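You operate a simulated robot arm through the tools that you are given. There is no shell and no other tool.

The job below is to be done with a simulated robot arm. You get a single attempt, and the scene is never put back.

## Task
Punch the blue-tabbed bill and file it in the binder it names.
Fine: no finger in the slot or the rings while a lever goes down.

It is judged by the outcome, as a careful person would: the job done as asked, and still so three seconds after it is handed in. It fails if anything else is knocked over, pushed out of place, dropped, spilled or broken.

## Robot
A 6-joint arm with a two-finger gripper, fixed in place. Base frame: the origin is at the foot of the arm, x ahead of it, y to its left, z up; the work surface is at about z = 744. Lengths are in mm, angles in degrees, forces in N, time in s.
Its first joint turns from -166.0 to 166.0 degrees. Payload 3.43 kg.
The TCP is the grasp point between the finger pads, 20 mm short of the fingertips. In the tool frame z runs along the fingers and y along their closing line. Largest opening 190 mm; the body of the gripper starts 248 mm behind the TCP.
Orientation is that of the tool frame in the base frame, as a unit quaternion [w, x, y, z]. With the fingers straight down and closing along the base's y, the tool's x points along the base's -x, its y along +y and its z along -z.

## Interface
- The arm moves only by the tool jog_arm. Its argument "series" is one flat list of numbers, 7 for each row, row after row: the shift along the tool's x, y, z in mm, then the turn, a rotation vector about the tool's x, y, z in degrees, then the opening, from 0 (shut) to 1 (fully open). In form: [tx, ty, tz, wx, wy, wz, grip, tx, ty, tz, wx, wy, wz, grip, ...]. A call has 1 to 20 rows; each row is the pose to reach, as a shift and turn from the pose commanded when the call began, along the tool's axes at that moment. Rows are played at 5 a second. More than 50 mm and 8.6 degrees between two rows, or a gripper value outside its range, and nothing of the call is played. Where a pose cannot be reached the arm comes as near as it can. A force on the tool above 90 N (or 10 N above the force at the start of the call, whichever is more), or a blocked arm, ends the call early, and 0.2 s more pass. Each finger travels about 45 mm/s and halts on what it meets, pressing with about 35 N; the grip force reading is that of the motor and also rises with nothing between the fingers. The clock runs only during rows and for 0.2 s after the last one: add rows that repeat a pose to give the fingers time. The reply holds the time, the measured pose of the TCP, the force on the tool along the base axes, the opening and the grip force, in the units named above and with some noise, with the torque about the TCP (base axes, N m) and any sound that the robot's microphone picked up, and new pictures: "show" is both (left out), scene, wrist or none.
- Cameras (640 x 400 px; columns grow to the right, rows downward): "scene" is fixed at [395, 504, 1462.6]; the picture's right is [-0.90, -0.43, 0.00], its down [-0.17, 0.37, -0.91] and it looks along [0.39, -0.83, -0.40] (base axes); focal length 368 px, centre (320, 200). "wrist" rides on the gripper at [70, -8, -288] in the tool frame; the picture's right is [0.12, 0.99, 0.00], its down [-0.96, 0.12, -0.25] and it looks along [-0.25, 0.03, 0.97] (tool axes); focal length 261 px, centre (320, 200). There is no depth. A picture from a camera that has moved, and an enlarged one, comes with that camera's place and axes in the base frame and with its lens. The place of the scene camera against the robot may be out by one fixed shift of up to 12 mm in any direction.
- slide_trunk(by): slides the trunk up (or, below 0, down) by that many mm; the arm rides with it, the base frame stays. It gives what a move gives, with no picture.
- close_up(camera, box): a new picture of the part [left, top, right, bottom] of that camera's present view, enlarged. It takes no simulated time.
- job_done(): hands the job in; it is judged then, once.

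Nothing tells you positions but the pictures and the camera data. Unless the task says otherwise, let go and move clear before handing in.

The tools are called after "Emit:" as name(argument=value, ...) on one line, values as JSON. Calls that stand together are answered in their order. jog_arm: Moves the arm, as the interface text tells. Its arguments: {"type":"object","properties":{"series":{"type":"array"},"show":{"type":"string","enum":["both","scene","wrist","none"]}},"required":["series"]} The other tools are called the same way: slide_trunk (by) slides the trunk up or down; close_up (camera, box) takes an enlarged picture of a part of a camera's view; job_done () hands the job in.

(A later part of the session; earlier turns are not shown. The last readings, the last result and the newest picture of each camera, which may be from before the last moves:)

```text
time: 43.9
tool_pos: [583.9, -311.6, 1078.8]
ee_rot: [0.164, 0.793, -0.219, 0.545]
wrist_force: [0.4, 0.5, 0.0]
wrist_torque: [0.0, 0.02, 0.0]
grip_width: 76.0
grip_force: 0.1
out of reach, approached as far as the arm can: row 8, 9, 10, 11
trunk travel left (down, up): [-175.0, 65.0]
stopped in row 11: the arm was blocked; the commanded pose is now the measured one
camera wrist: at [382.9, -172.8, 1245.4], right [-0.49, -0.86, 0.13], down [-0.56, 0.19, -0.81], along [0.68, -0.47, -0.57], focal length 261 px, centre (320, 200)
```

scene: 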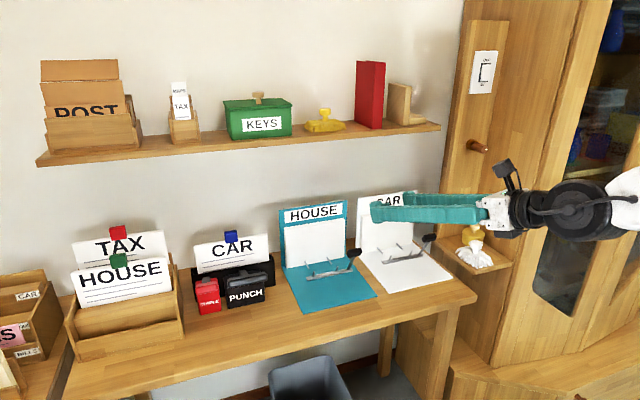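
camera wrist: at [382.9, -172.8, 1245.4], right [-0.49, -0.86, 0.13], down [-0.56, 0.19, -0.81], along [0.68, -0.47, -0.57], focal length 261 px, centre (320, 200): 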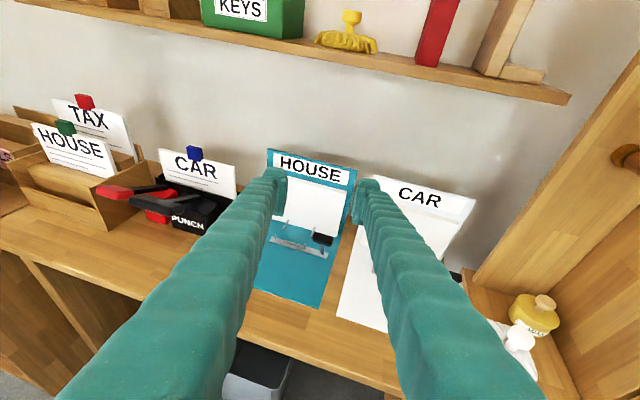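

As I feared, the wrist roll runs into a joint limit near s≈190, so this camera-up attitude cannot reach the CAR binder. The fix is to use the gripper rolled 180° with the camera below. I will return to an open spot in front of the desk and roll it there.

Emit:
jog_arm(series=[-0.5, -43, 5, -2, 0, 0.76, 0.4, -1, -86, 10, -4, -0.1, 1.5, 0.4, -1.6, -130, 15, -6, -0.1, 2.3, 0.4, -2, -173, 20, -8, -0.2, 3, 0.4, -2.6, -216, 25, -10, -0.2, 3.8, 0.4, -3.1, -259, 29.7, -11.98, -0.27, 4.53, 0.4], show="none")

Emit:
jog_arm(series=[0, 0, 0, 0, 0, 8.5, 0.4, 0, 0, 0, 0, 0, 17, 0.4, 0, 0, 0, 0, 0, 25.5, 0.4, 0, 0, 0, 0, 0, 34, 0.4, 0, 0, 0, 0, 0, 42.5, 0.4, 0, 0, 0, 0, 0, 51, 0.4, 0, 0, 0, 0, 0, 59.5, 0.4, 0, 0, 0, 0, 0, 68, 0.4, 0, 0, 0, 0, 0, 76.5, 0.4, 0, 0, 0, 0, 0, 85, 0.4, 0, 0, 0, 0, 0, 90, 0.4], show="wrist")

```text
time: 45.3
tool_pos: [737.8, -122.2, 1060.5]
ee_rot: [0.231, 0.759, -0.317, 0.519]
wrist_force: [-1.7, 9.1, 0.3]
wrist_torque: [-0.64, -0.08, -0.89]
grip_width: 75.8
grip_force: 0.1
trunk travel left (down, up): [-175.0, 65.0]
```

```text
time: 47.7
tool_pos: [739.2, -114.1, 1059.7]
ee_rot: [0.209, -0.319, 0.759, -0.528]
wrist_force: [-0.3, -0.4, 0.0]
wrist_torque: [0.0, 0.02, 0.01]
grip_width: 76.1
grip_force: 0.1
trunk travel left (down, up): [-175.0, 65.0]
camera wrist: at [506.0, 27.2, 1170.6], right [-0.34, 0.15, -0.93], down [0.49, 0.87, -0.04], along [0.8, -0.47, -0.37], focal length 261 px, centre (320, 200)
```

wrist: 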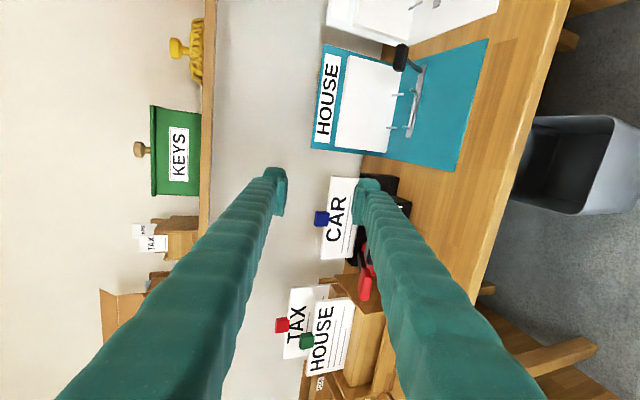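

The first 90° of roll went well. I will finish the remaining 90° and then look again.

Emit:
jog_arm(series=[0, 0, 0, 0, 0, 8.5, 0.4, 0, 0, 0, 0, 0, 17, 0.4, 0, 0, 0, 0, 0, 25.5, 0.4, 0, 0, 0, 0, 0, 34, 0.4, 0, 0, 0, 0, 0, 42.5, 0.4, 0, 0, 0, 0, 0, 51, 0.4, 0, 0, 0, 0, 0, 59.5, 0.4, 0, 0, 0, 0, 0, 68, 0.4, 0, 0, 0, 0, 0, 76.5, 0.4, 0, 0, 0, 0, 0, 85, 0.4, 0, 0, 0, 0, 0, 90, 0.4], show="both")

```text
time: 50.1
tool_pos: [741.2, -114.0, 1059.8]
ee_rot: [0.522, 0.311, 0.762, -0.226]
wrist_force: [-0.1, -0.1, -0.2]
wrist_torque: [0.0, 0.0, 0.01]
grip_width: 76.1
grip_force: 0.2
trunk travel left (down, up): [-175.0, 65.0]
camera wrist: at [529.7, 90.3, 1095.3], right [0.67, 0.73, -0.13], down [0.17, 0.02, 0.98], along [0.72, -0.69, -0.11], focal length 261 px, centre (320, 200)
```

scene: 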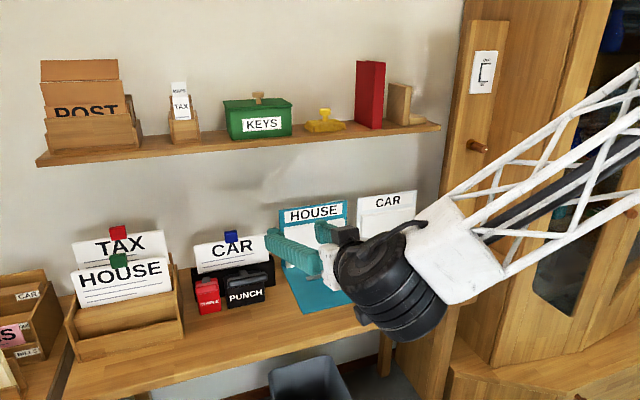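
wrist: 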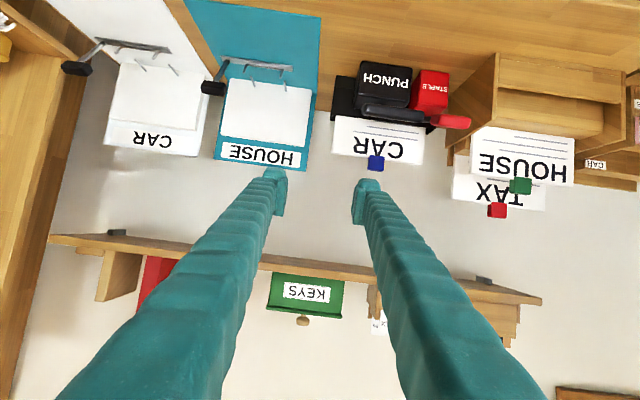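

The roll worked: the camera now sits under the gripper and its picture is upside down. I will use this attitude to look at the CAR binder from closer, tilting the tool further down on the way.

Emit:
jog_arm(series=[-2, -48, 5, 0, 5, 1.2, 0.4, -4, -96, 10, 0, 10, 1.2, 0.4, -6, -144, 16, 0, 15, 1.2, 0.4, -8, -192, 21, 0, 20, 1.2, 0.4, -10, -240, 26, 0, 25, 1.2, 0.4, -12, -288, 31, 0, 30, 1.2, 0.4, -14, -336, 37, 0, 35, 1.2, 0.4, -16, -384, 42, 0, 40, 1.2, 0.4], show="both")

Emit:
close_up(camera="wrist", box=[220, 100, 420, 260])

```text
time: 52.1
tool_pos: [525.2, -387.8, 1063.5]
ee_rot: [0.231, 0.35, 0.903, -0.093]
wrist_force: [-0.8, -0.2, 0.2]
wrist_torque: [-0.01, -0.04, -0.02]
grip_width: 76.0
grip_force: 0.0
trunk travel left (down, up): [-175.0, 65.0]
stopped in row 8: the arm was blocked; the commanded pose is now the measured one
camera wrist: at [372.6, -257.6, 1281.8], right [0.59, 0.8, -0.06], down [0.61, -0.4, 0.68], along [0.52, -0.44, -0.73], focal length 261 px, centre (320, 200)
```

scene: 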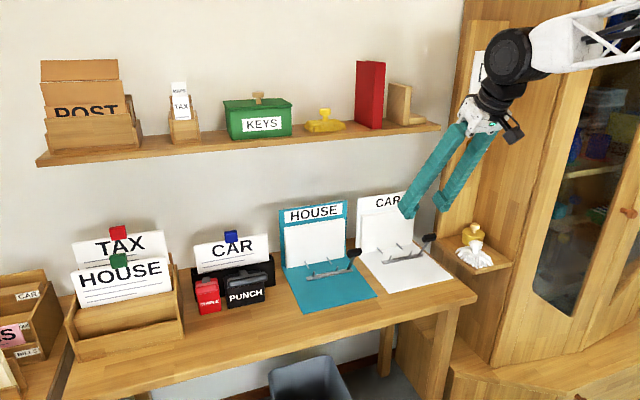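
wrist: 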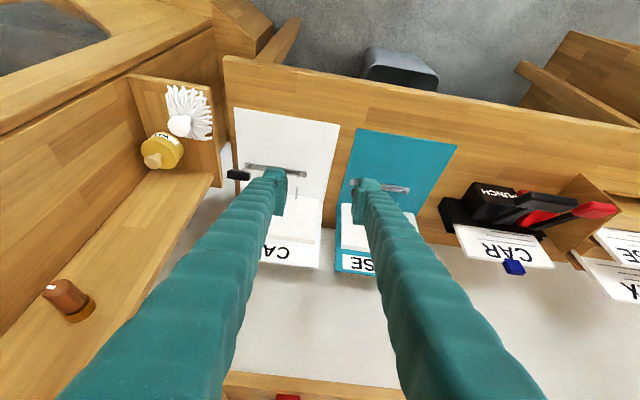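

```text
2.50 times, centred on (320, 180) of wrist
camera zoom: at [372.6, -257.6, 1281.8], right [0.59, 0.8, -0.06], down [0.61, -0.4, 0.68], along [0.52, -0.44, -0.73], focal length 652 px, centre (320, 250)
```

zoom: 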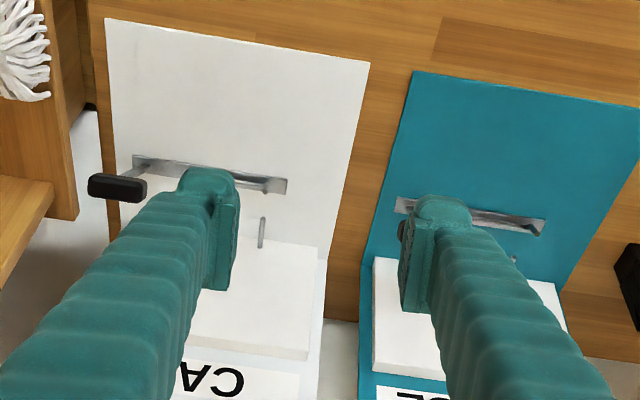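

The arm stopped with its elbow side blocked, but nothing registered on the tool. The CAR binder is in view but a finger covers part of it, so I will open the fingers wide in place to uncover the rings.

Emit:
jog_arm(series=[0, 0, 0, 0, 0, 0, 0.6, 0, 0, 0, 0, 0, 0, 0.8, 0, 0, 0, 0, 0, 0, 1.0, 0, 0, 0, 0, 0, 0, 1.0, 0, 0, 0, 0, 0, 0, 1.0, 0, 0, 0, 0, 0, 0, 1.0], show="wrist")

Emit:
close_up(camera="wrist", box=[220, 130, 340, 280])

```text
time: 53.5
tool_pos: [524.2, -388.2, 1064.0]
ee_rot: [0.233, 0.351, 0.902, -0.093]
wrist_force: [-0.6, 0.9, -1.3]
wrist_torque: [-0.01, -0.02, -0.01]
grip_width: 189.7
grip_force: 0.0
trunk travel left (down, up): [-175.0, 65.0]
camera wrist: at [372.1, -258.2, 1281.5], right [0.59, 0.8, -0.06], down [0.61, -0.4, 0.68], along [0.52, -0.44, -0.73], focal length 261 px, centre (320, 200)
```

wrist: 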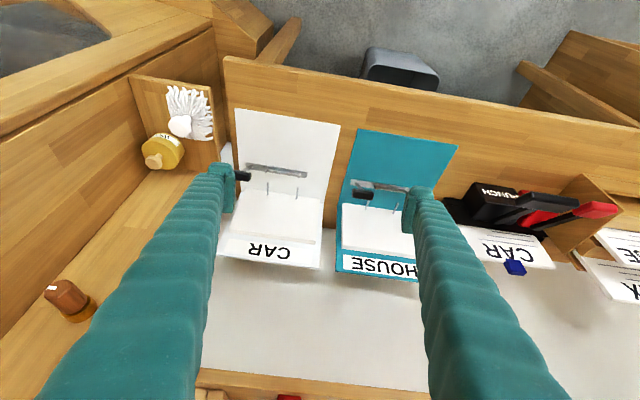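

```text
2.67 times, centred on (280, 205) of wrist
camera zoom: at [372.1, -258.2, 1281.5], right [0.59, 0.8, -0.06], down [0.61, -0.4, 0.68], along [0.52, -0.44, -0.73], focal length 695 px, centre (427, 187)
```

zoom: 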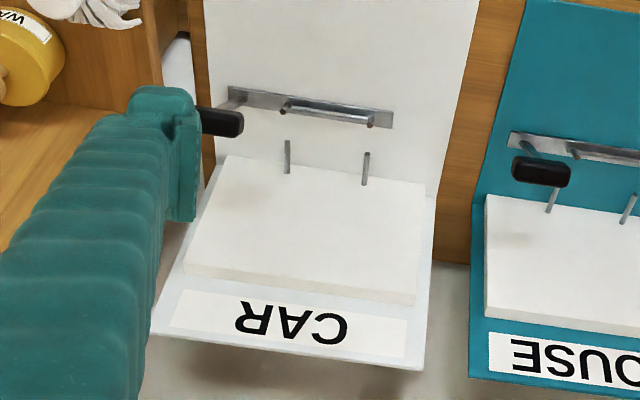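

The rings are now in clear view: two horizontal pins out of the page stack and a bar with two hooks in front. I will enlarge them strongly to measure the pins.

Emit:
close_up(camera="wrist", box=[255, 160, 315, 210])

Emit:
close_up(camera="scene", box=[380, 225, 440, 265])

Emit:
close_up(camera="scene", box=[185, 215, 285, 285])

```text
8.00 times, centred on (285, 185) of wrist
camera zoom: at [372.1, -258.2, 1281.5], right [0.59, 0.8, -0.06], down [0.61, -0.4, 0.68], along [0.52, -0.44, -0.73], focal length 2085 px, centre (600, 320)
```

zoom: 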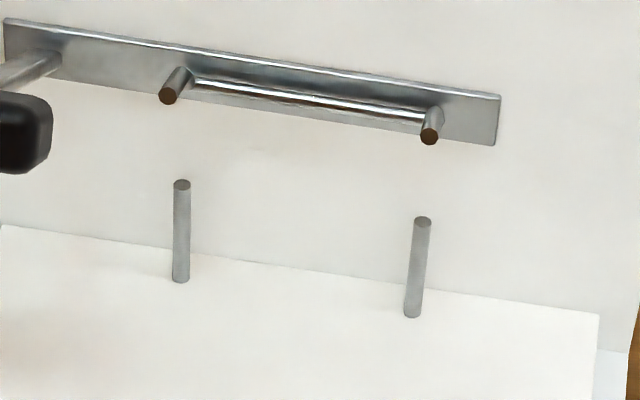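

```text
10.00 times, centred on (410, 245) of scene
camera zoom: at [395.0, 504.0, 1462.6], right [-0.9, -0.43, 0.0], down [-0.17, 0.37, -0.91], along [0.39, -0.83, -0.4], focal length 3675 px, centre (-580, -250)
```

zoom: 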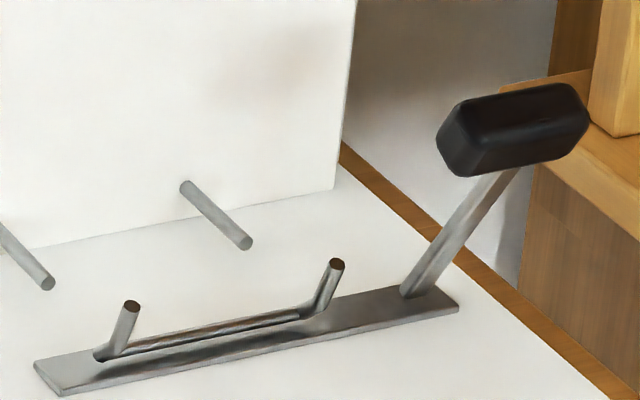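

```text
5.71 times, centred on (235, 250) of scene
camera zoom: at [395.0, 504.0, 1462.6], right [-0.9, -0.43, 0.0], down [-0.17, 0.37, -0.91], along [0.39, -0.83, -0.4], focal length 2100 px, centre (806, -86)
```

zoom: 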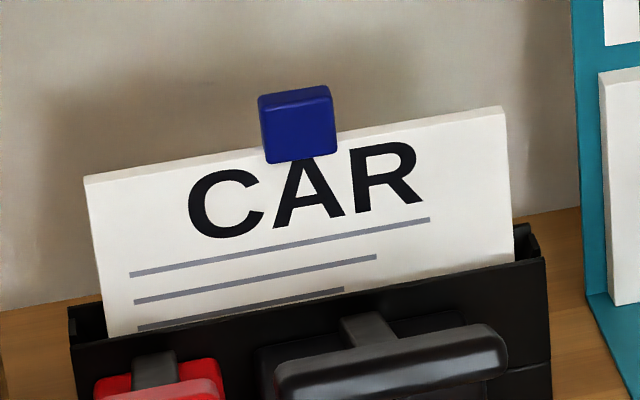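

The pins sit at s≈−24 and s≈56, 80 mm apart, about 12 mm above the binder plate, with tips near w≈900. The hooks rise to about z≈785 in front of them. Now I will return to the punch in this camera-below attitude to regrip the bill.

Emit:
jog_arm(series=[-0.2, 47, 2.6, 0, 0, 0, 1.0, -0.4, 94, 5.2, 0, 0, 0, 0.9, -0.6, 141, 7.9, 0, 0, 0, 0.8, -0.8, 188, 10.5, 0, 0, 0, 0.7, -1, 235, 13.2, 0, 0, 0, 0.6, -1.2, 282, 15.8, 0.34, -8.2, 0.36, 0.5, -1.4, 329, 18.5, 0.69, -16.4, 0.71, 0.42, -1.6, 376, 21.1, 1.03, -24.5, 1.07, 0.42, -1.8, 423, 23.8, 1.38, -32.7, 1.42, 0.42, -2, 470.8, 26.4, 1.72, -40.9, 1.78, 0.42], show="both")

Emit:
close_up(camera="wrist", box=[220, 70, 420, 230])

```text
time: 55.7
tool_pos: [854.8, -51.9, 1042.4]
ee_rot: [0.531, 0.313, 0.757, -0.218]
wrist_force: [-1.0, -1.9, 0.9]
wrist_torque: [0.35, 0.11, 0.35]
grip_width: 79.7
grip_force: 0.0
trunk travel left (down, up): [-175.0, 65.0]
camera wrist: at [640.4, 149.8, 1074.3], right [0.67, 0.73, -0.11], down [0.15, 0.01, 0.99], along [0.72, -0.68, -0.1], focal length 261 px, centre (320, 200)
```

scene: 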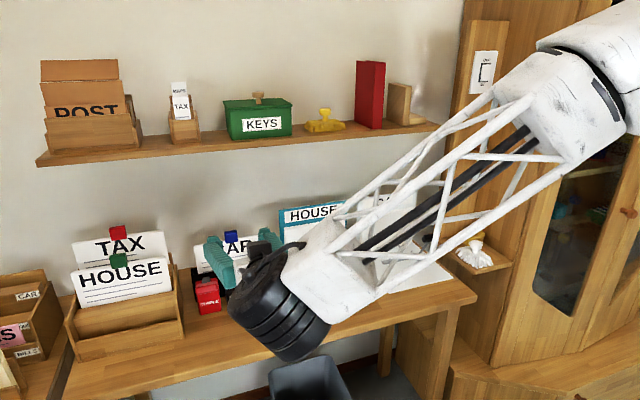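
wrist: 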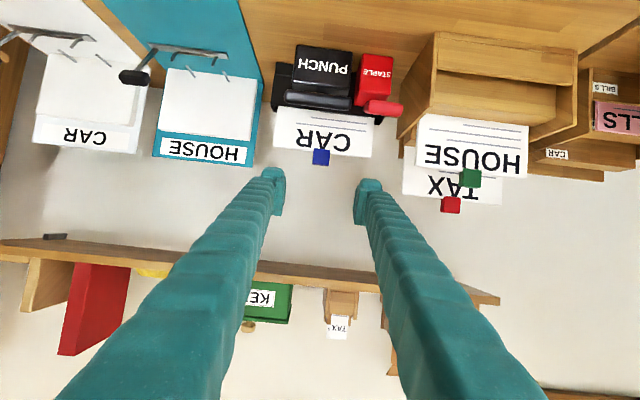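

```text
2.50 times, centred on (320, 150) of wrist
camera zoom: at [640.4, 149.8, 1074.3], right [0.67, 0.73, -0.11], down [0.15, 0.01, 0.99], along [0.72, -0.68, -0.1], focal length 652 px, centre (320, 325)
```

zoom: 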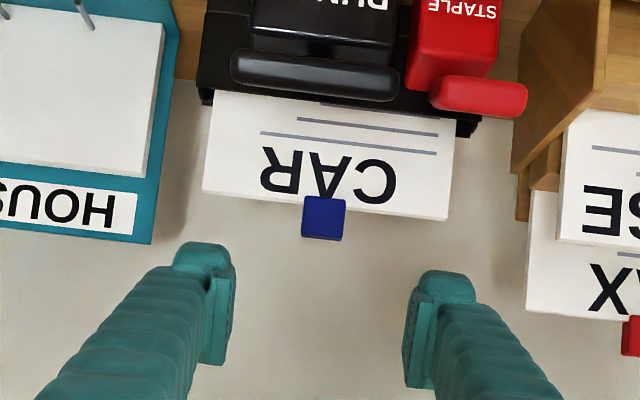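

The gripper faces the bill with the camera below. The tab reads s≈569, z≈931, matching where I released it. I will approach along the tool axis and stop short for a check.

Emit:
jog_arm(series=[1.3, 0, 33, 0, 0, 0, 0.42, 2.6, 0, 66, 0, 0, 0, 0.42, 3.9, 0, 99, 0, 0, 0, 0.42, 5.2, 0, 132, 0, 0, 0, 0.42, 6.5, 0, 165, 0, 0, 0, 0.42, 7.8, 0, 200, 0, 0, 0, 0.42], show="both")

Emit:
close_up(camera="wrist", box=[250, 130, 390, 240])

```text
time: 57.1
tool_pos: [983.9, -183.4, 966.5]
ee_rot: [0.529, 0.313, 0.757, -0.219]
wrist_force: [-0.1, -0.7, 1.1]
wrist_torque: [0.06, 0.1, 0.04]
grip_width: 80.2
grip_force: 0.1
trunk travel left (down, up): [-175.0, 65.0]
camera wrist: at [770.9, 18.7, 998.7], right [0.67, 0.73, -0.11], down [0.15, 0.01, 0.99], along [0.72, -0.68, -0.1], focal length 261 px, centre (320, 200)
```

scene: 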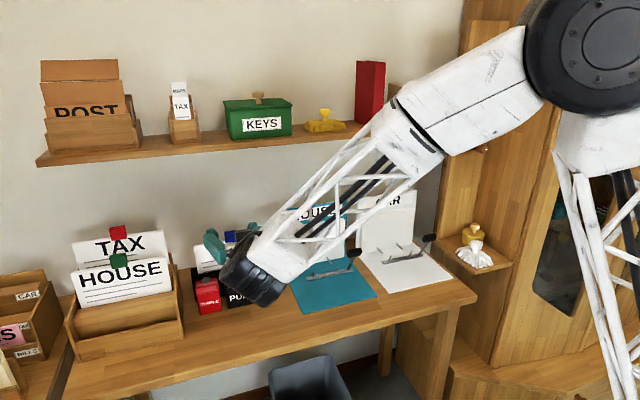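
wrist: 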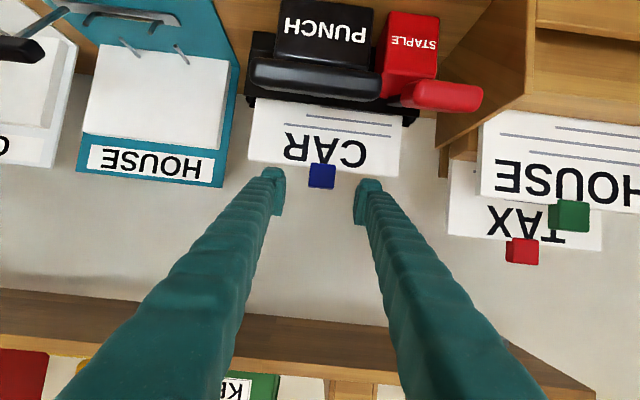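

```text
3.64 times, centred on (320, 185) of wrist
camera zoom: at [770.9, 18.7, 998.7], right [0.67, 0.73, -0.11], down [0.15, 0.01, 0.99], along [0.72, -0.68, -0.1], focal length 948 px, centre (320, 254)
```

zoom: 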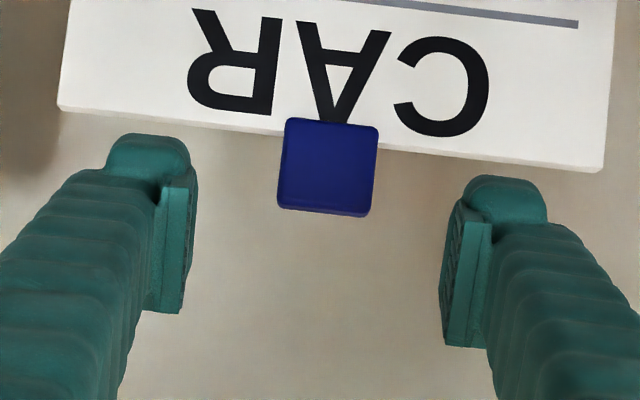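

The tab is centred to within 3 mm and the geometry matches the first grasp. I will shift 3 mm, move in the last stretch around the tab, and stop before closing.

Emit:
jog_arm(series=[0.2, 3, 15, 0, 0, 0, 0.42, 0.3, 3, 30, 0, 0, 0, 0.42, 0.4, 3, 42, 0, 0, 0, 0.42, 0.5, 3, 53, 0, 0, 0, 0.42], show="none")

Emit:
close_up(camera="wrist", box=[250, 130, 390, 240])

Emit:
close_up(camera="scene", box=[185, 205, 285, 285])

```text
time: 58.1
tool_pos: [1020.5, -214.9, 946.1]
ee_rot: [0.53, 0.313, 0.758, -0.218]
wrist_force: [0.7, -0.5, -0.1]
wrist_torque: [0.02, -0.02, 0.02]
grip_width: 80.0
grip_force: 0.1
trunk travel left (down, up): [-175.0, 65.0]
```

```text
3.64 times, centred on (320, 185) of wrist
camera zoom: at [807.3, -13.3, 978.5], right [0.67, 0.73, -0.11], down [0.15, 0.01, 0.99], along [0.72, -0.68, -0.1], focal length 948 px, centre (320, 254)
```

zoom: 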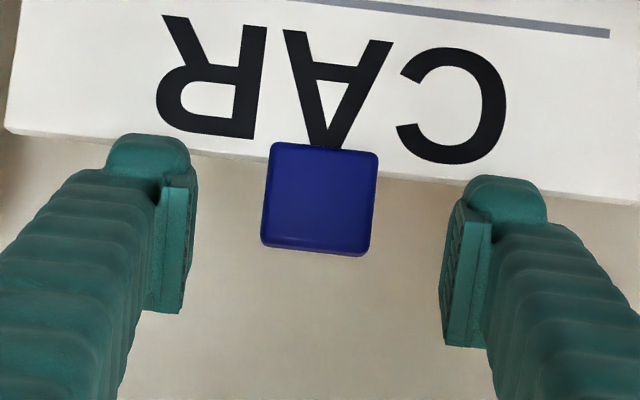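

```text
5.00 times, centred on (235, 245) of scene
camera zoom: at [395.0, 504.0, 1462.6], right [-0.9, -0.43, 0.0], down [-0.17, 0.37, -0.91], along [0.39, -0.83, -0.4], focal length 1838 px, centre (745, -25)
```

zoom: 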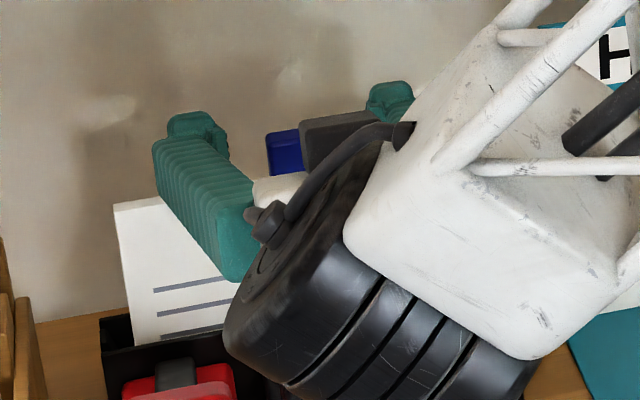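

The tab is centred between the fingers. I will raise 2.5 mm to keep the fingertips clear of the card's edge, then close on the tab.

Emit:
jog_arm(series=[-2.35, 0, -0.9, 0, 0, 0, 0.42, -2.35, 0, -0.9, 0, 0, 0, 0.3, -2.35, 0, -0.9, 0, 0, 0, 0.2, -2.35, 0, -0.9, 0, 0, 0, 0.12, -2.35, 0, -0.9, 0, 0, 0, 0.12, -2.35, 0, -0.9, 0, 0, 0, 0.12, -2.35, 0, -0.9, 0, 0, 0, 0.12], show="none")

Emit:
close_up(camera="wrist", box=[250, 130, 390, 240])

```text
time: 59.7
tool_pos: [1020.5, -215.7, 948.8]
ee_rot: [0.529, 0.314, 0.757, -0.22]
wrist_force: [-2.1, -1.9, 1.8]
wrist_torque: [-0.1, -0.02, -0.06]
grip_width: 34.9
grip_force: 35.2
trunk travel left (down, up): [-175.0, 65.0]
```

```text
3.64 times, centred on (320, 185) of wrist
camera zoom: at [807.2, -13.3, 980.8], right [0.67, 0.73, -0.11], down [0.15, 0.01, 0.99], along [0.72, -0.68, -0.1], focal length 948 px, centre (320, 254)
```

zoom: 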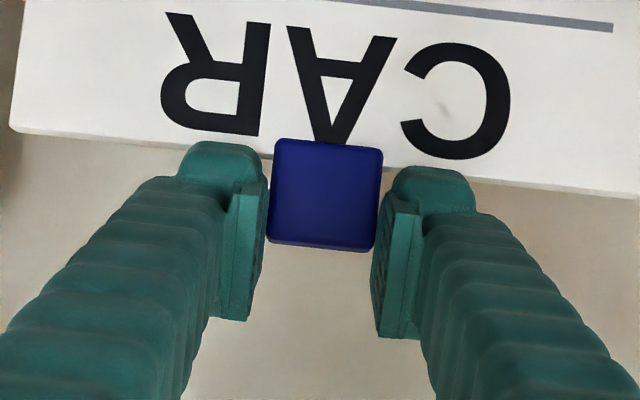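

The tab is held again at 34.9 mm. I will lift straight up out of the slot, gently at first.

Emit:
jog_arm(series=[-9.4, 0, -3.4, 0, 0, 0, 0.12, -23.5, 0, -8.6, 0, 0, 0, 0.12, -42.3, 0, -15.4, 0, 0, 0, 0.12, -61.1, 0, -22.2, 0, 0, 0, 0.12, -79.9, 0, -29.1, 0, 0, 0, 0.12, -98.7, 0, -35.9, 0, 0, 0, 0.12, -117.6, 0, -42.8, 0, 0, 0, 0.12, -117.6, 0, -42.8, 0, 0, 0, 0.12], show="both")

Emit:
close_up(camera="wrist", box=[220, 0, 420, 120])

Emit:
close_up(camera="scene", box=[180, 180, 290, 290])

```text
time: 61.5
tool_pos: [1020.9, -215.3, 1076.2]
ee_rot: [0.529, 0.314, 0.757, -0.22]
wrist_force: [-0.2, 0.3, -1.7]
wrist_torque: [0.03, 0.04, 0.02]
grip_width: 35.0
grip_force: 35.1
trunk travel left (down, up): [-175.0, 65.0]
camera wrist: at [808.2, -12.2, 1107.4], right [0.67, 0.73, -0.11], down [0.15, 0.01, 0.99], along [0.72, -0.68, -0.1], focal length 261 px, centre (320, 200)
```

scene: 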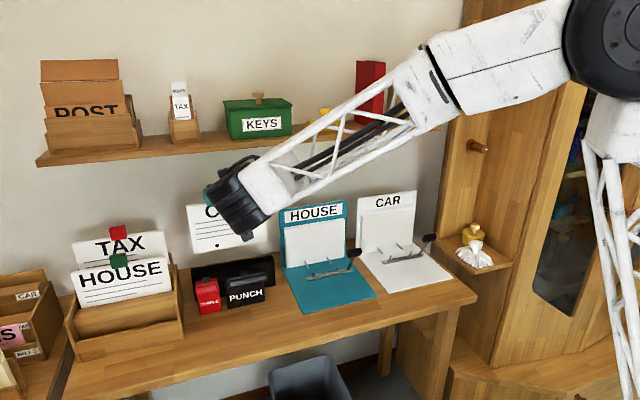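
wrist: 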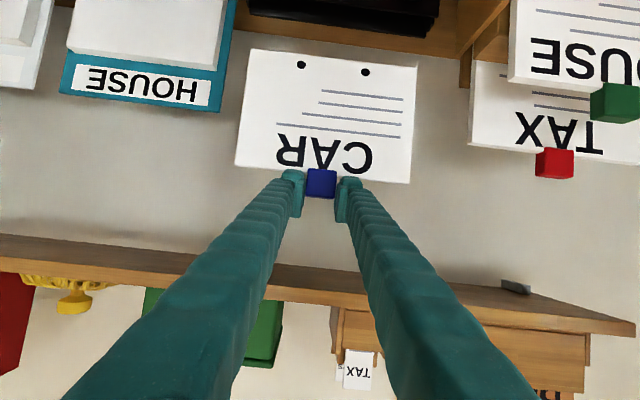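

```text
3.20 times, centred on (320, 60) of wrist
camera zoom: at [808.2, -12.2, 1107.4], right [0.67, 0.73, -0.11], down [0.15, 0.01, 0.99], along [0.72, -0.68, -0.1], focal length 834 px, centre (320, 648)
```

zoom: 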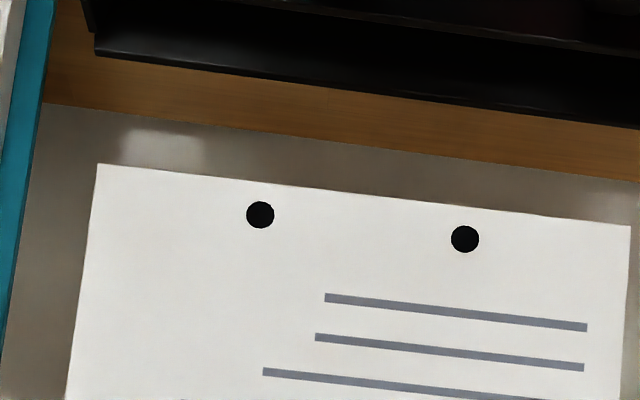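

```text
3.64 times, centred on (235, 235) of scene
camera zoom: at [395.0, 504.0, 1462.6], right [-0.9, -0.43, 0.0], down [-0.17, 0.37, -0.91], along [0.39, -0.83, -0.4], focal length 1336 px, centre (629, 73)
```

zoom: 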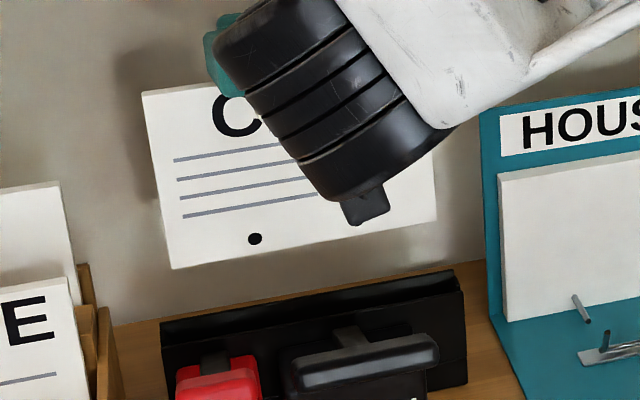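

The bill is punched. Two clean holes are visible, centred across its width, about 80 mm apart and 12–13 mm above its bottom edge, which matches the pins. Now I will carry it right toward the CAR binder, high over the HOUSE binder, at moderate speed.

Emit:
jog_arm(series=[8.2, 0, -22.6, 0, 0, 0, 0.12, 8.2, -28, -22.6, 0, 0, 0, 0.12, 8.2, -56, -22.6, 0, 0, 0, 0.12, 8.2, -84, -22.6, 0, 0, 0, 0.12, 8.2, -112, -22.6, 0, 0, 0, 0.12, 8.2, -140, -22.6, 0, 0, 0, 0.12, 8.2, -168, -22.6, 0, 0, 0, 0.12, 8.2, -196, -22.6, 0, 0, 0, 0.12, 8.2, -224, -22.6, 0, 0, 0, 0.12, 8.2, -252, -22.6, 0, 0, 0, 0.12, 8.2, -280, -22.6, 0, 0, 0, 0.12, 8.2, -308, -22.6, 0, 0, 0, 0.12, 8.2, -336, -22.6, 0, 0, 0, 0.12, 8.2, -364, -22.6, 0, 0, 0, 0.12], show="both")

```text
time: 64.5
tool_pos: [747.0, -453.7, 1072.6]
ee_rot: [0.529, 0.313, 0.757, -0.22]
wrist_force: [0.9, -0.3, -2.8]
wrist_torque: [0.0, 0.0, -0.06]
grip_width: 34.7
grip_force: 35.2
trunk travel left (down, up): [-175.0, 65.0]
camera wrist: at [533.6, -253.3, 1105.5], right [0.67, 0.73, -0.11], down [0.15, 0.01, 0.99], along [0.72, -0.68, -0.1], focal length 261 px, centre (320, 200)
```

scene: 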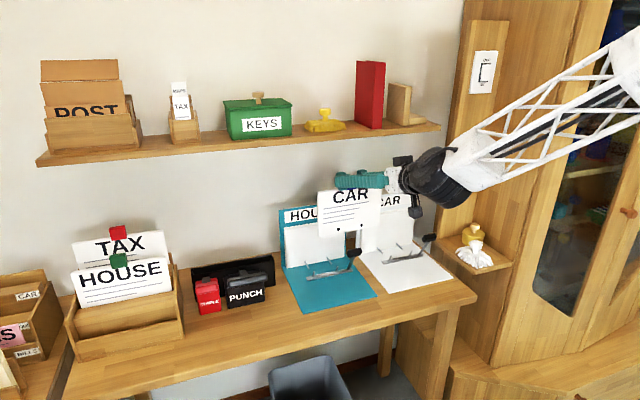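
wrist: 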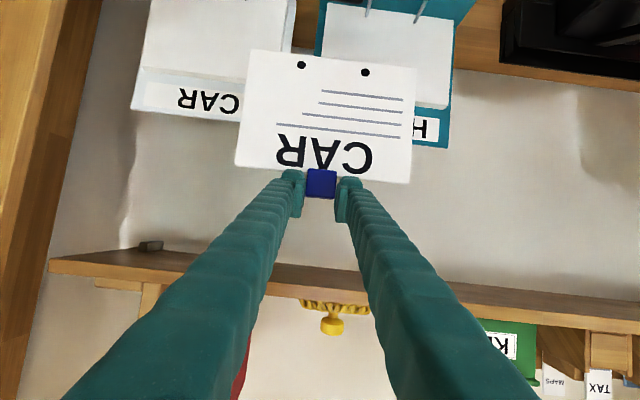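

The attitude holds well here, in front of the HOUSE binder. I will continue the last 192 mm to line up with the CAR binder.

Emit:
jog_arm(series=[0, -24, 0, 0, 0, 0, 0.12, 0, -48, 0, 0, 0, 0, 0.12, 0, -72, 0, 0, 0, 0, 0.12, 0, -96, 0, 0, 0, 0, 0.12, 0, -120, 0, 0, 0, 0, 0.12, 0, -144, 0, 0, 0, 0, 0.12, 0, -168, 0, 0, 0, 0, 0.12, 0, -191, 0, 0, 0, 0, 0.12, 0, -191, 0, 0, 0, 0, 0.12], show="both")

Emit:
close_up(camera="scene", box=[340, 160, 470, 280])

Emit:
close_up(camera="wrist", box=[220, 0, 440, 200])

```text
time: 66.5
tool_pos: [652.3, -548.0, 1076.8]
ee_rot: [0.527, 0.317, 0.756, -0.224]
wrist_force: [0.6, -0.8, -1.5]
wrist_torque: [0.01, 0.01, 0.01]
grip_width: 34.9
grip_force: 34.7
out of reach, approached as far as the arm can: row 6, 7, 8, 9
trunk travel left (down, up): [-175.0, 65.0]
camera wrist: at [441.8, -343.5, 1110.7], right [0.68, 0.72, -0.12], down [0.16, 0.01, 0.99], along [0.72, -0.69, -0.1], focal length 261 px, centre (320, 200)
```

scene: 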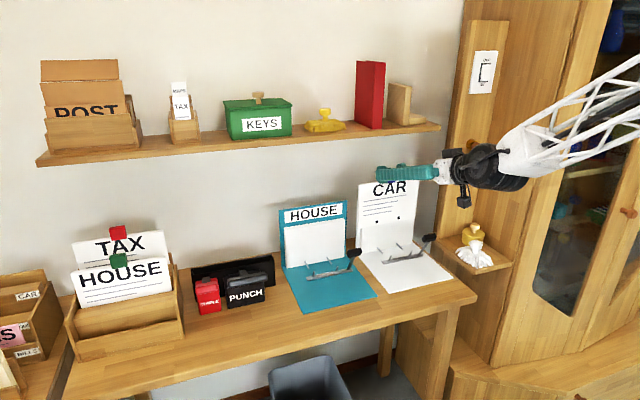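
wrist: 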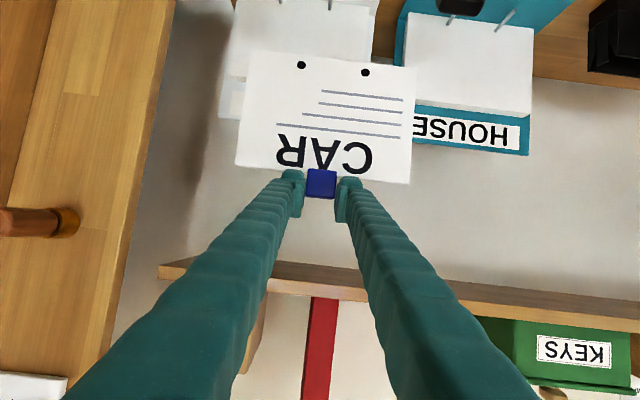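

```text
3.33 times, centred on (405, 220) of scene
camera zoom: at [395.0, 504.0, 1462.6], right [-0.9, -0.43, 0.0], down [-0.17, 0.37, -0.91], along [0.39, -0.83, -0.4], focal length 1225 px, centre (37, 133)
```

zoom: 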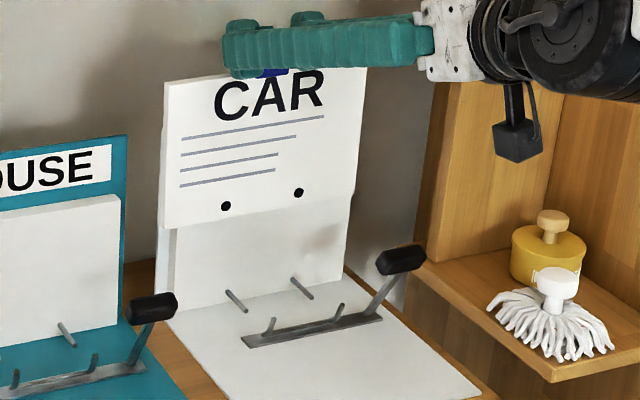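

```text
2.00 times, centred on (330, 100) of wrist
camera zoom: at [441.8, -343.5, 1110.7], right [0.68, 0.72, -0.12], down [0.16, 0.01, 0.99], along [0.72, -0.69, -0.1], focal length 521 px, centre (300, 400)
```

zoom: 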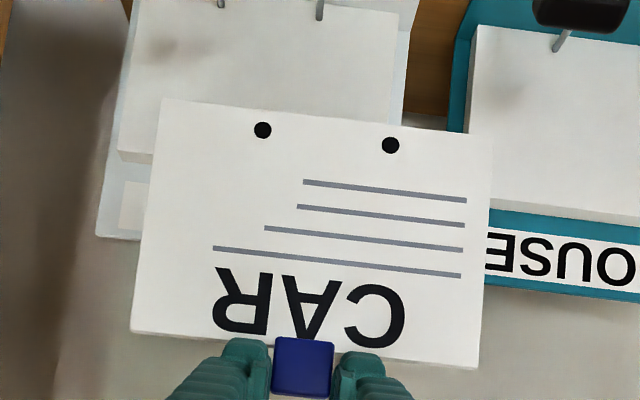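

With the tool only 20° down, the arm runs out of wrist travel at s≈74 and cannot bring the bill square to the CAR pins. A steeper grip of about 60° down should suit this end of the desk. I will set the bill back in the punch slot, which holds it upright, test the steeper attitude empty-handed, and then regrip.

Emit:
jog_arm(series=[0, 28, 0, 0, 0, 0, 0.12, 0, 56, 0, 0, 0, 0, 0.12, 0, 84, 0, 0, 0, 0, 0.12, 0, 112, 0, 0, 0, 0, 0.12, 0, 140, 0, 0, 0, 0, 0.12, 0, 168, 0, 0, 0, 0, 0.12, 0, 196, 0, 0, 0, 0, 0.12, 0, 224, 0, 0, 0, 0, 0.12, 0, 252, 0, 0, 0, 0, 0.12, 0, 280, 0, 0, 0, 0, 0.12, 0, 308, 0, 0, 0, 0, 0.12, 0, 336, 0, 0, 0, 0, 0.12, 0, 364, 0, 0, 0, 0, 0.12, 0, 392, 0, 0, 0, 0, 0.12, 0, 420, 0, 0, 0, 0, 0.12, 0, 448, 0, 0, 0, 0, 0.12, 0, 476, 0, 0, 0, 0, 0.12, 0, 496, 0, 0, 0, 0, 0.12, 0, 496, 0, 0, 0, 0, 0.12], show="wrist")

```text
time: 70.5
tool_pos: [1002.6, -195.2, 1078.1]
ee_rot: [0.529, 0.314, 0.757, -0.22]
wrist_force: [0.3, 0.2, -1.7]
wrist_torque: [0.0, 0.02, 0.03]
grip_width: 34.8
grip_force: 35.6
trunk travel left (down, up): [-175.0, 65.0]
camera wrist: at [789.5, 7.3, 1109.5], right [0.67, 0.73, -0.11], down [0.15, 0.01, 0.99], along [0.72, -0.68, -0.1], focal length 261 px, centre (320, 200)
```

wrist: 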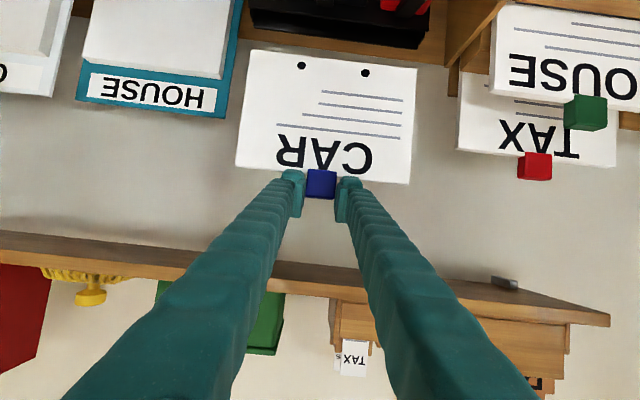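

I am back above the slot with the same tool orientation as when I lifted the bill. I will move in over the slot and lower partway.

Emit:
jog_arm(series=[-9.3, -1.5, 25.4, 0, 0, 0, 0.12, -9.3, -1.5, 25.4, 0, 0, 0, 0.12, 9.5, -1.5, 32.3, 0, 0, 0, 0.12, 28.3, -1.5, 39.1, 0, 0, 0, 0.12, 42.3, -1.5, 44.3, 0, 0, 0, 0.12, 56.4, -1.5, 49.4, 0, 0, 0, 0.12, 70.5, -1.5, 54.6, 0, 0, 0, 0.12], show="none")

Emit:
close_up(camera="scene", box=[180, 180, 290, 290])

```text
time: 72.1
tool_pos: [1020.2, -214.3, 990.3]
ee_rot: [0.529, 0.313, 0.758, -0.219]
wrist_force: [0.0, -0.3, -2.0]
wrist_torque: [0.05, 0.05, 0.05]
grip_width: 34.9
grip_force: 35.1
trunk travel left (down, up): [-175.0, 65.0]
```

```text
3.64 times, centred on (235, 235) of scene
camera zoom: at [395.0, 504.0, 1462.6], right [-0.9, -0.43, 0.0], down [-0.17, 0.37, -0.91], along [0.39, -0.83, -0.4], focal length 1336 px, centre (629, 73)
```

zoom: 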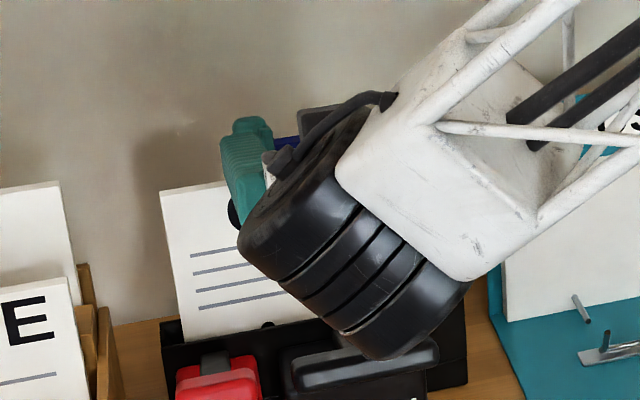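

It is entering the slot freely. I will lower on down to the seat in small steps.

Emit:
jog_arm(series=[7.5, 0, 2.7, 0, 0, 0, 0.12, 15, 0, 5.5, 0, 0, 0, 0.12, 22.5, 0, 8.2, 0, 0, 0, 0.12, 30, 0, 11, 0, 0, 0, 0.12, 34.8, 0, 12.7, 0, 0, 0, 0.12, 37.6, 0, 13.7, 0, 0, 0, 0.12], show="none")

```text
time: 73.5
tool_pos: [1020.0, -214.1, 950.8]
ee_rot: [0.529, 0.314, 0.757, -0.22]
wrist_force: [0.3, -0.3, -2.2]
wrist_torque: [0.04, 0.05, 0.01]
grip_width: 34.9
grip_force: 35.2
trunk travel left (down, up): [-175.0, 65.0]
```

No resistance yet; the seat is about 2 mm lower. I will settle it, open, and back off along the tool axis.

Emit:
jog_arm(series=[2.1, 0, 0.8, 0, 0, 0, 0.12, 2.1, 0, 0.8, 0, 0, 0, 0.12, 2.1, 0, 0.8, 0, 0, 0, 0.2, 2.1, 0, 0.8, 0, 0, 0, 0.3, 2.1, 0, 0.8, 0, 0, 0, 0.4, 2.1, 0, 0.8, 0, 0, 0, 0.42, 2.1, 0, 0.8, 0, 0, 0, 0.42], show="none")

Emit:
close_up(camera="wrist", box=[250, 110, 390, 240])

```text
time: 75.1
tool_pos: [1020.7, -213.7, 948.4]
ee_rot: [0.53, 0.314, 0.757, -0.22]
wrist_force: [0.4, -0.3, 0.6]
wrist_torque: [0.01, 0.02, 0.01]
grip_width: 79.8
grip_force: 0.1
trunk travel left (down, up): [-175.0, 65.0]
```

```text
3.08 times, centred on (320, 175) of wrist
camera zoom: at [807.2, -11.6, 981.5], right [0.67, 0.73, -0.11], down [0.15, 0.01, 0.99], along [0.72, -0.68, -0.1], focal length 802 px, centre (320, 277)
```

zoom: 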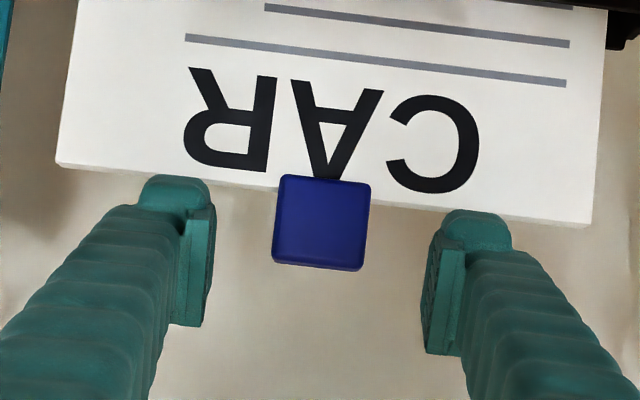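

The bill is parked upright again. I will back off, tilt the tool to about 60° down, and then test whether that attitude reaches the CAR binder.

Emit:
jog_arm(series=[0, 0, -20, 0, 0, 0, 0.42, -3, 0, -50, 0, 0, 0, 0.42, -8, 0, -90, 0, 0, 0, 0.42, -16, 0, -130, 0, 0, 0, 0.42, -30, 0, -170, 0, 0, 0, 0.42, -30, 0, -170, 0, 8, 0, 0.42, -30, 0, -170, 0, 16, 0, 0.42, -30, 0, -170, 0, 24, 0, 0.42, -30, 0, -170, 0, 32, 0, 0.42, -30, 0, -170, 0, 40, 0, 0.42], show="both")

```text
time: 77.3
tool_pos: [915.7, -107.1, 1035.4]
ee_rot: [0.239, 0.369, 0.893, -0.098]
wrist_force: [0.0, 0.0, 1.0]
wrist_torque: [-0.12, -0.06, -0.01]
grip_width: 79.8
grip_force: 0.1
trunk travel left (down, up): [-175.0, 65.0]
camera wrist: at [765.1, 31.1, 1249.6], right [0.63, 0.78, -0.06], down [0.58, -0.42, 0.69], along [0.51, -0.47, -0.72], focal length 261 px, centre (320, 200)
```

scene: 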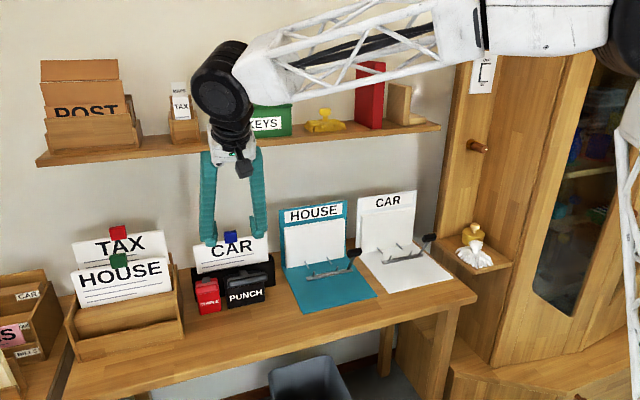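
wrist: 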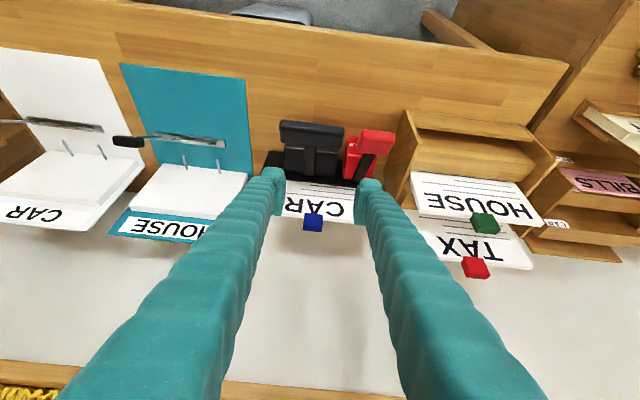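

The tool now points 60° down, and the bill is safe in the slot. I will travel right, slowly, to the CAR binder at a greater distance out, and see whether it reaches.

Emit:
jog_arm(series=[-4, -27.8, 0.8, 0, 0, 0, 0.42, -8, -55.6, 1.7, 0, 0, 0, 0.42, -12, -83.4, 2.5, 0, 0, 0, 0.42, -16, -111.2, 3.3, 0, 0, 0, 0.42, -20, -139, 4.2, 0, 0, 0, 0.42, -24, -166.8, 5, 0, 0, 0, 0.42, -28, -194.6, 5.8, 0, 0, 0, 0.42, -32, -222.4, 6.7, 0, 0, 0, 0.42, -36, -250.2, 7.5, 0, 0, 0, 0.42, -40, -278, 8.4, 0, 0, 0, 0.42, -44, -305.8, 9.2, 0, 0, 0, 0.42, -48, -333.6, 10, 0, 0, 0, 0.42, -52, -361.4, 10.9, 0, 0, 0, 0.42, -56, -389.2, 11.7, 0, 0, 0, 0.42, -60, -417, 12.5, 0, 0, 0, 0.42, -64, -444.8, 13.4, 0, 0, 0, 0.42, -68, -472.6, 14.2, 0, 0, 0, 0.42, -72, -500.4, 15, 0, 0, 0, 0.42, -76, -528.2, 15.9, 0, 0, 0, 0.42, -79.3, -556, 16.7, 0, 0, 0, 0.42], show="both")

```text
time: 81.5
tool_pos: [574.9, -555.3, 1060.8]
ee_rot: [0.238, 0.369, 0.893, -0.099]
wrist_force: [0.7, -0.5, 0.5]
wrist_torque: [-0.05, 0.02, -0.08]
grip_width: 79.8
grip_force: 0.1
trunk travel left (down, up): [-175.0, 65.0]
camera wrist: at [425.7, -417.8, 1274.9], right [0.63, 0.78, -0.06], down [0.58, -0.42, 0.69], along [0.51, -0.47, -0.72], focal length 261 px, centre (320, 200)
```

scene: 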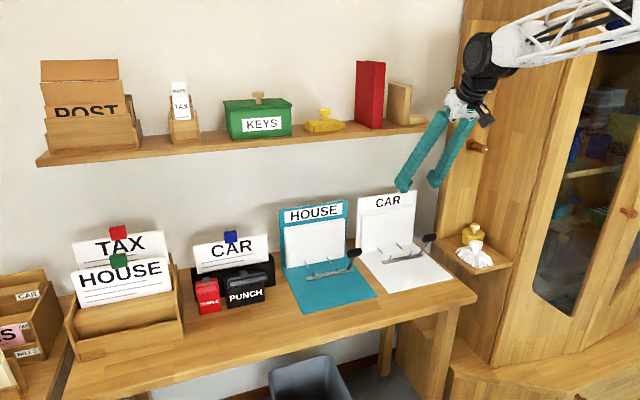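
wrist: 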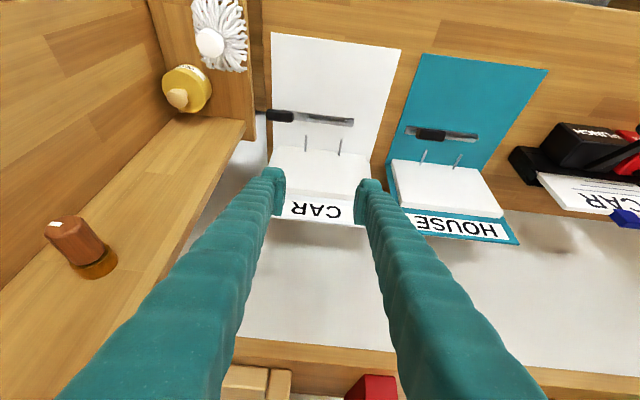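

The 60° attitude reaches the CAR binder squarely. The pins are in clear view between the fingers, so I will measure them again here, then test reaching further in and lower.

Emit:
close_up(camera="wrist", box=[260, 95, 370, 185])

Emit:
jog_arm(series=[-9, 0, 27, 0, 0, 0, 0.42, -18, 0, 54, 0, 0, 0, 0.42, -26, 0, 82, 0, 0, 0, 0.42, -35, 0, 109, 0, 0, 0, 0.42, -44, 0, 136.2, 0, 0, 0, 0.42], show="both")

Emit:
close_up(camera="wrist", box=[240, 0, 400, 200])

```text
4.44 times, centred on (315, 140) of wrist
camera zoom: at [425.7, -417.8, 1274.9], right [0.63, 0.78, -0.06], down [0.58, -0.42, 0.69], along [0.51, -0.47, -0.72], focal length 1158 px, centre (342, 467)
```

zoom: 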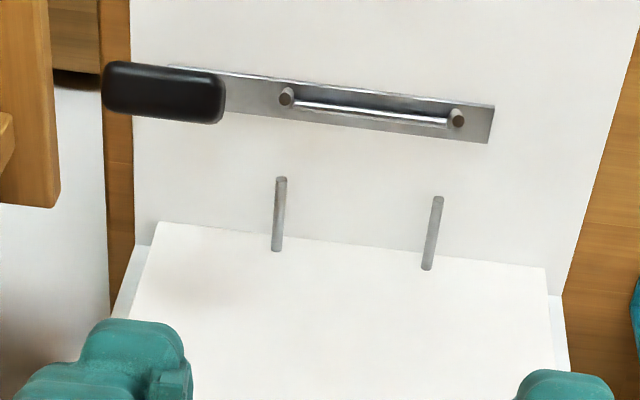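

```text
time: 82.7
tool_pos: [650.6, -632.7, 963.9]
ee_rot: [0.239, 0.37, 0.892, -0.099]
wrist_force: [0.1, 0.6, 0.4]
wrist_torque: [-0.03, -0.03, -0.02]
grip_width: 79.8
grip_force: 0.0
trunk travel left (down, up): [-175.0, 65.0]
camera wrist: at [501.2, -494.0, 1178.1], right [0.63, 0.78, -0.06], down [0.58, -0.42, 0.69], along [0.51, -0.47, -0.72], focal length 261 px, centre (320, 200)
```

scene: 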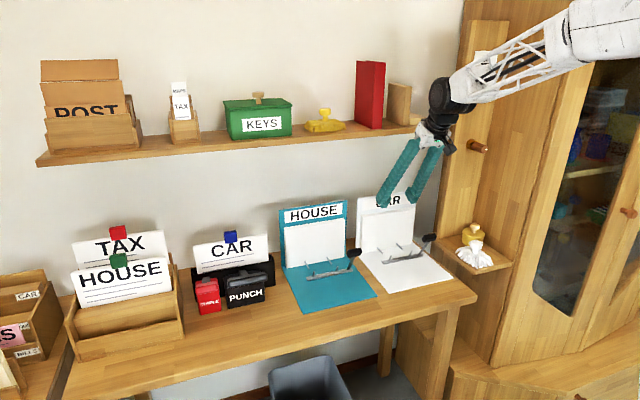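
wrist: 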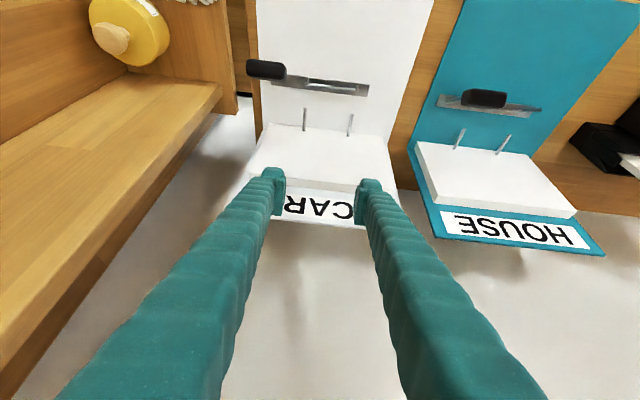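

```text
2.00 times, centred on (320, 100) of wrist
camera zoom: at [501.2, -494.0, 1178.1], right [0.63, 0.78, -0.06], down [0.58, -0.42, 0.69], along [0.51, -0.47, -0.72], focal length 521 px, centre (320, 400)
```

zoom: 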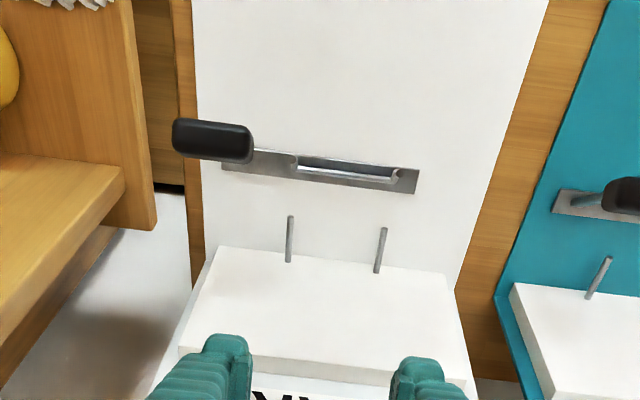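

The steep attitude reaches right over the pins. Refined pin positions are s≈−22 and 55 (centre ≈16.5), w≈898–940. Now I will go back the same way to the punch to regrip the bill with this tilt.

Emit:
jog_arm(series=[9, 0, -27, 0, 0, 0, 0.42, 18, 0, -54, 0, 0, 0, 0.42, 26, 0, -82, 0, 0, 0, 0.42, 35, 0, -109, 0, 0, 0, 0.42, 44, 0, -136.2, 0, 0, 0, 0.42, 44, 30, -136.2, 0, 0, 0, 0.42, 44, 64, -136.2, 0, 0, 0, 0.42, 44, 100, -136.2, 0, 0, 0, 0.42, 44, 136, -136.2, 0, 0, 0, 0.42, 44, 172, -136.2, 0, 0, 0, 0.42, 44, 208, -136.2, 0, 0, 0, 0.42, 44, 244, -136.2, 0, 0, 0, 0.42, 44, 280, -136.2, 0, 0, 0, 0.42, 44, 316, -136.2, 0, 0, 0, 0.42, 44, 352, -136.2, 0, 0, 0, 0.42, 44, 388, -136.2, 0, 0, 0, 0.42, 44, 424, -136.2, 0, 0, 0, 0.42, 44, 460, -136.2, 0, 0, 0, 0.42, 44, 500, -136.2, 0, 0, 0, 0.42, 44, 530, -136.2, 0, 0, 0, 0.42], show="none")

```text
time: 86.9
tool_pos: [951.9, -183.5, 1062.2]
ee_rot: [0.239, 0.369, 0.893, -0.099]
wrist_force: [-1.0, -0.5, 0.8]
wrist_torque: [0.12, -0.03, 0.09]
grip_width: 79.8
grip_force: 0.0
trunk travel left (down, up): [-175.0, 65.0]
```

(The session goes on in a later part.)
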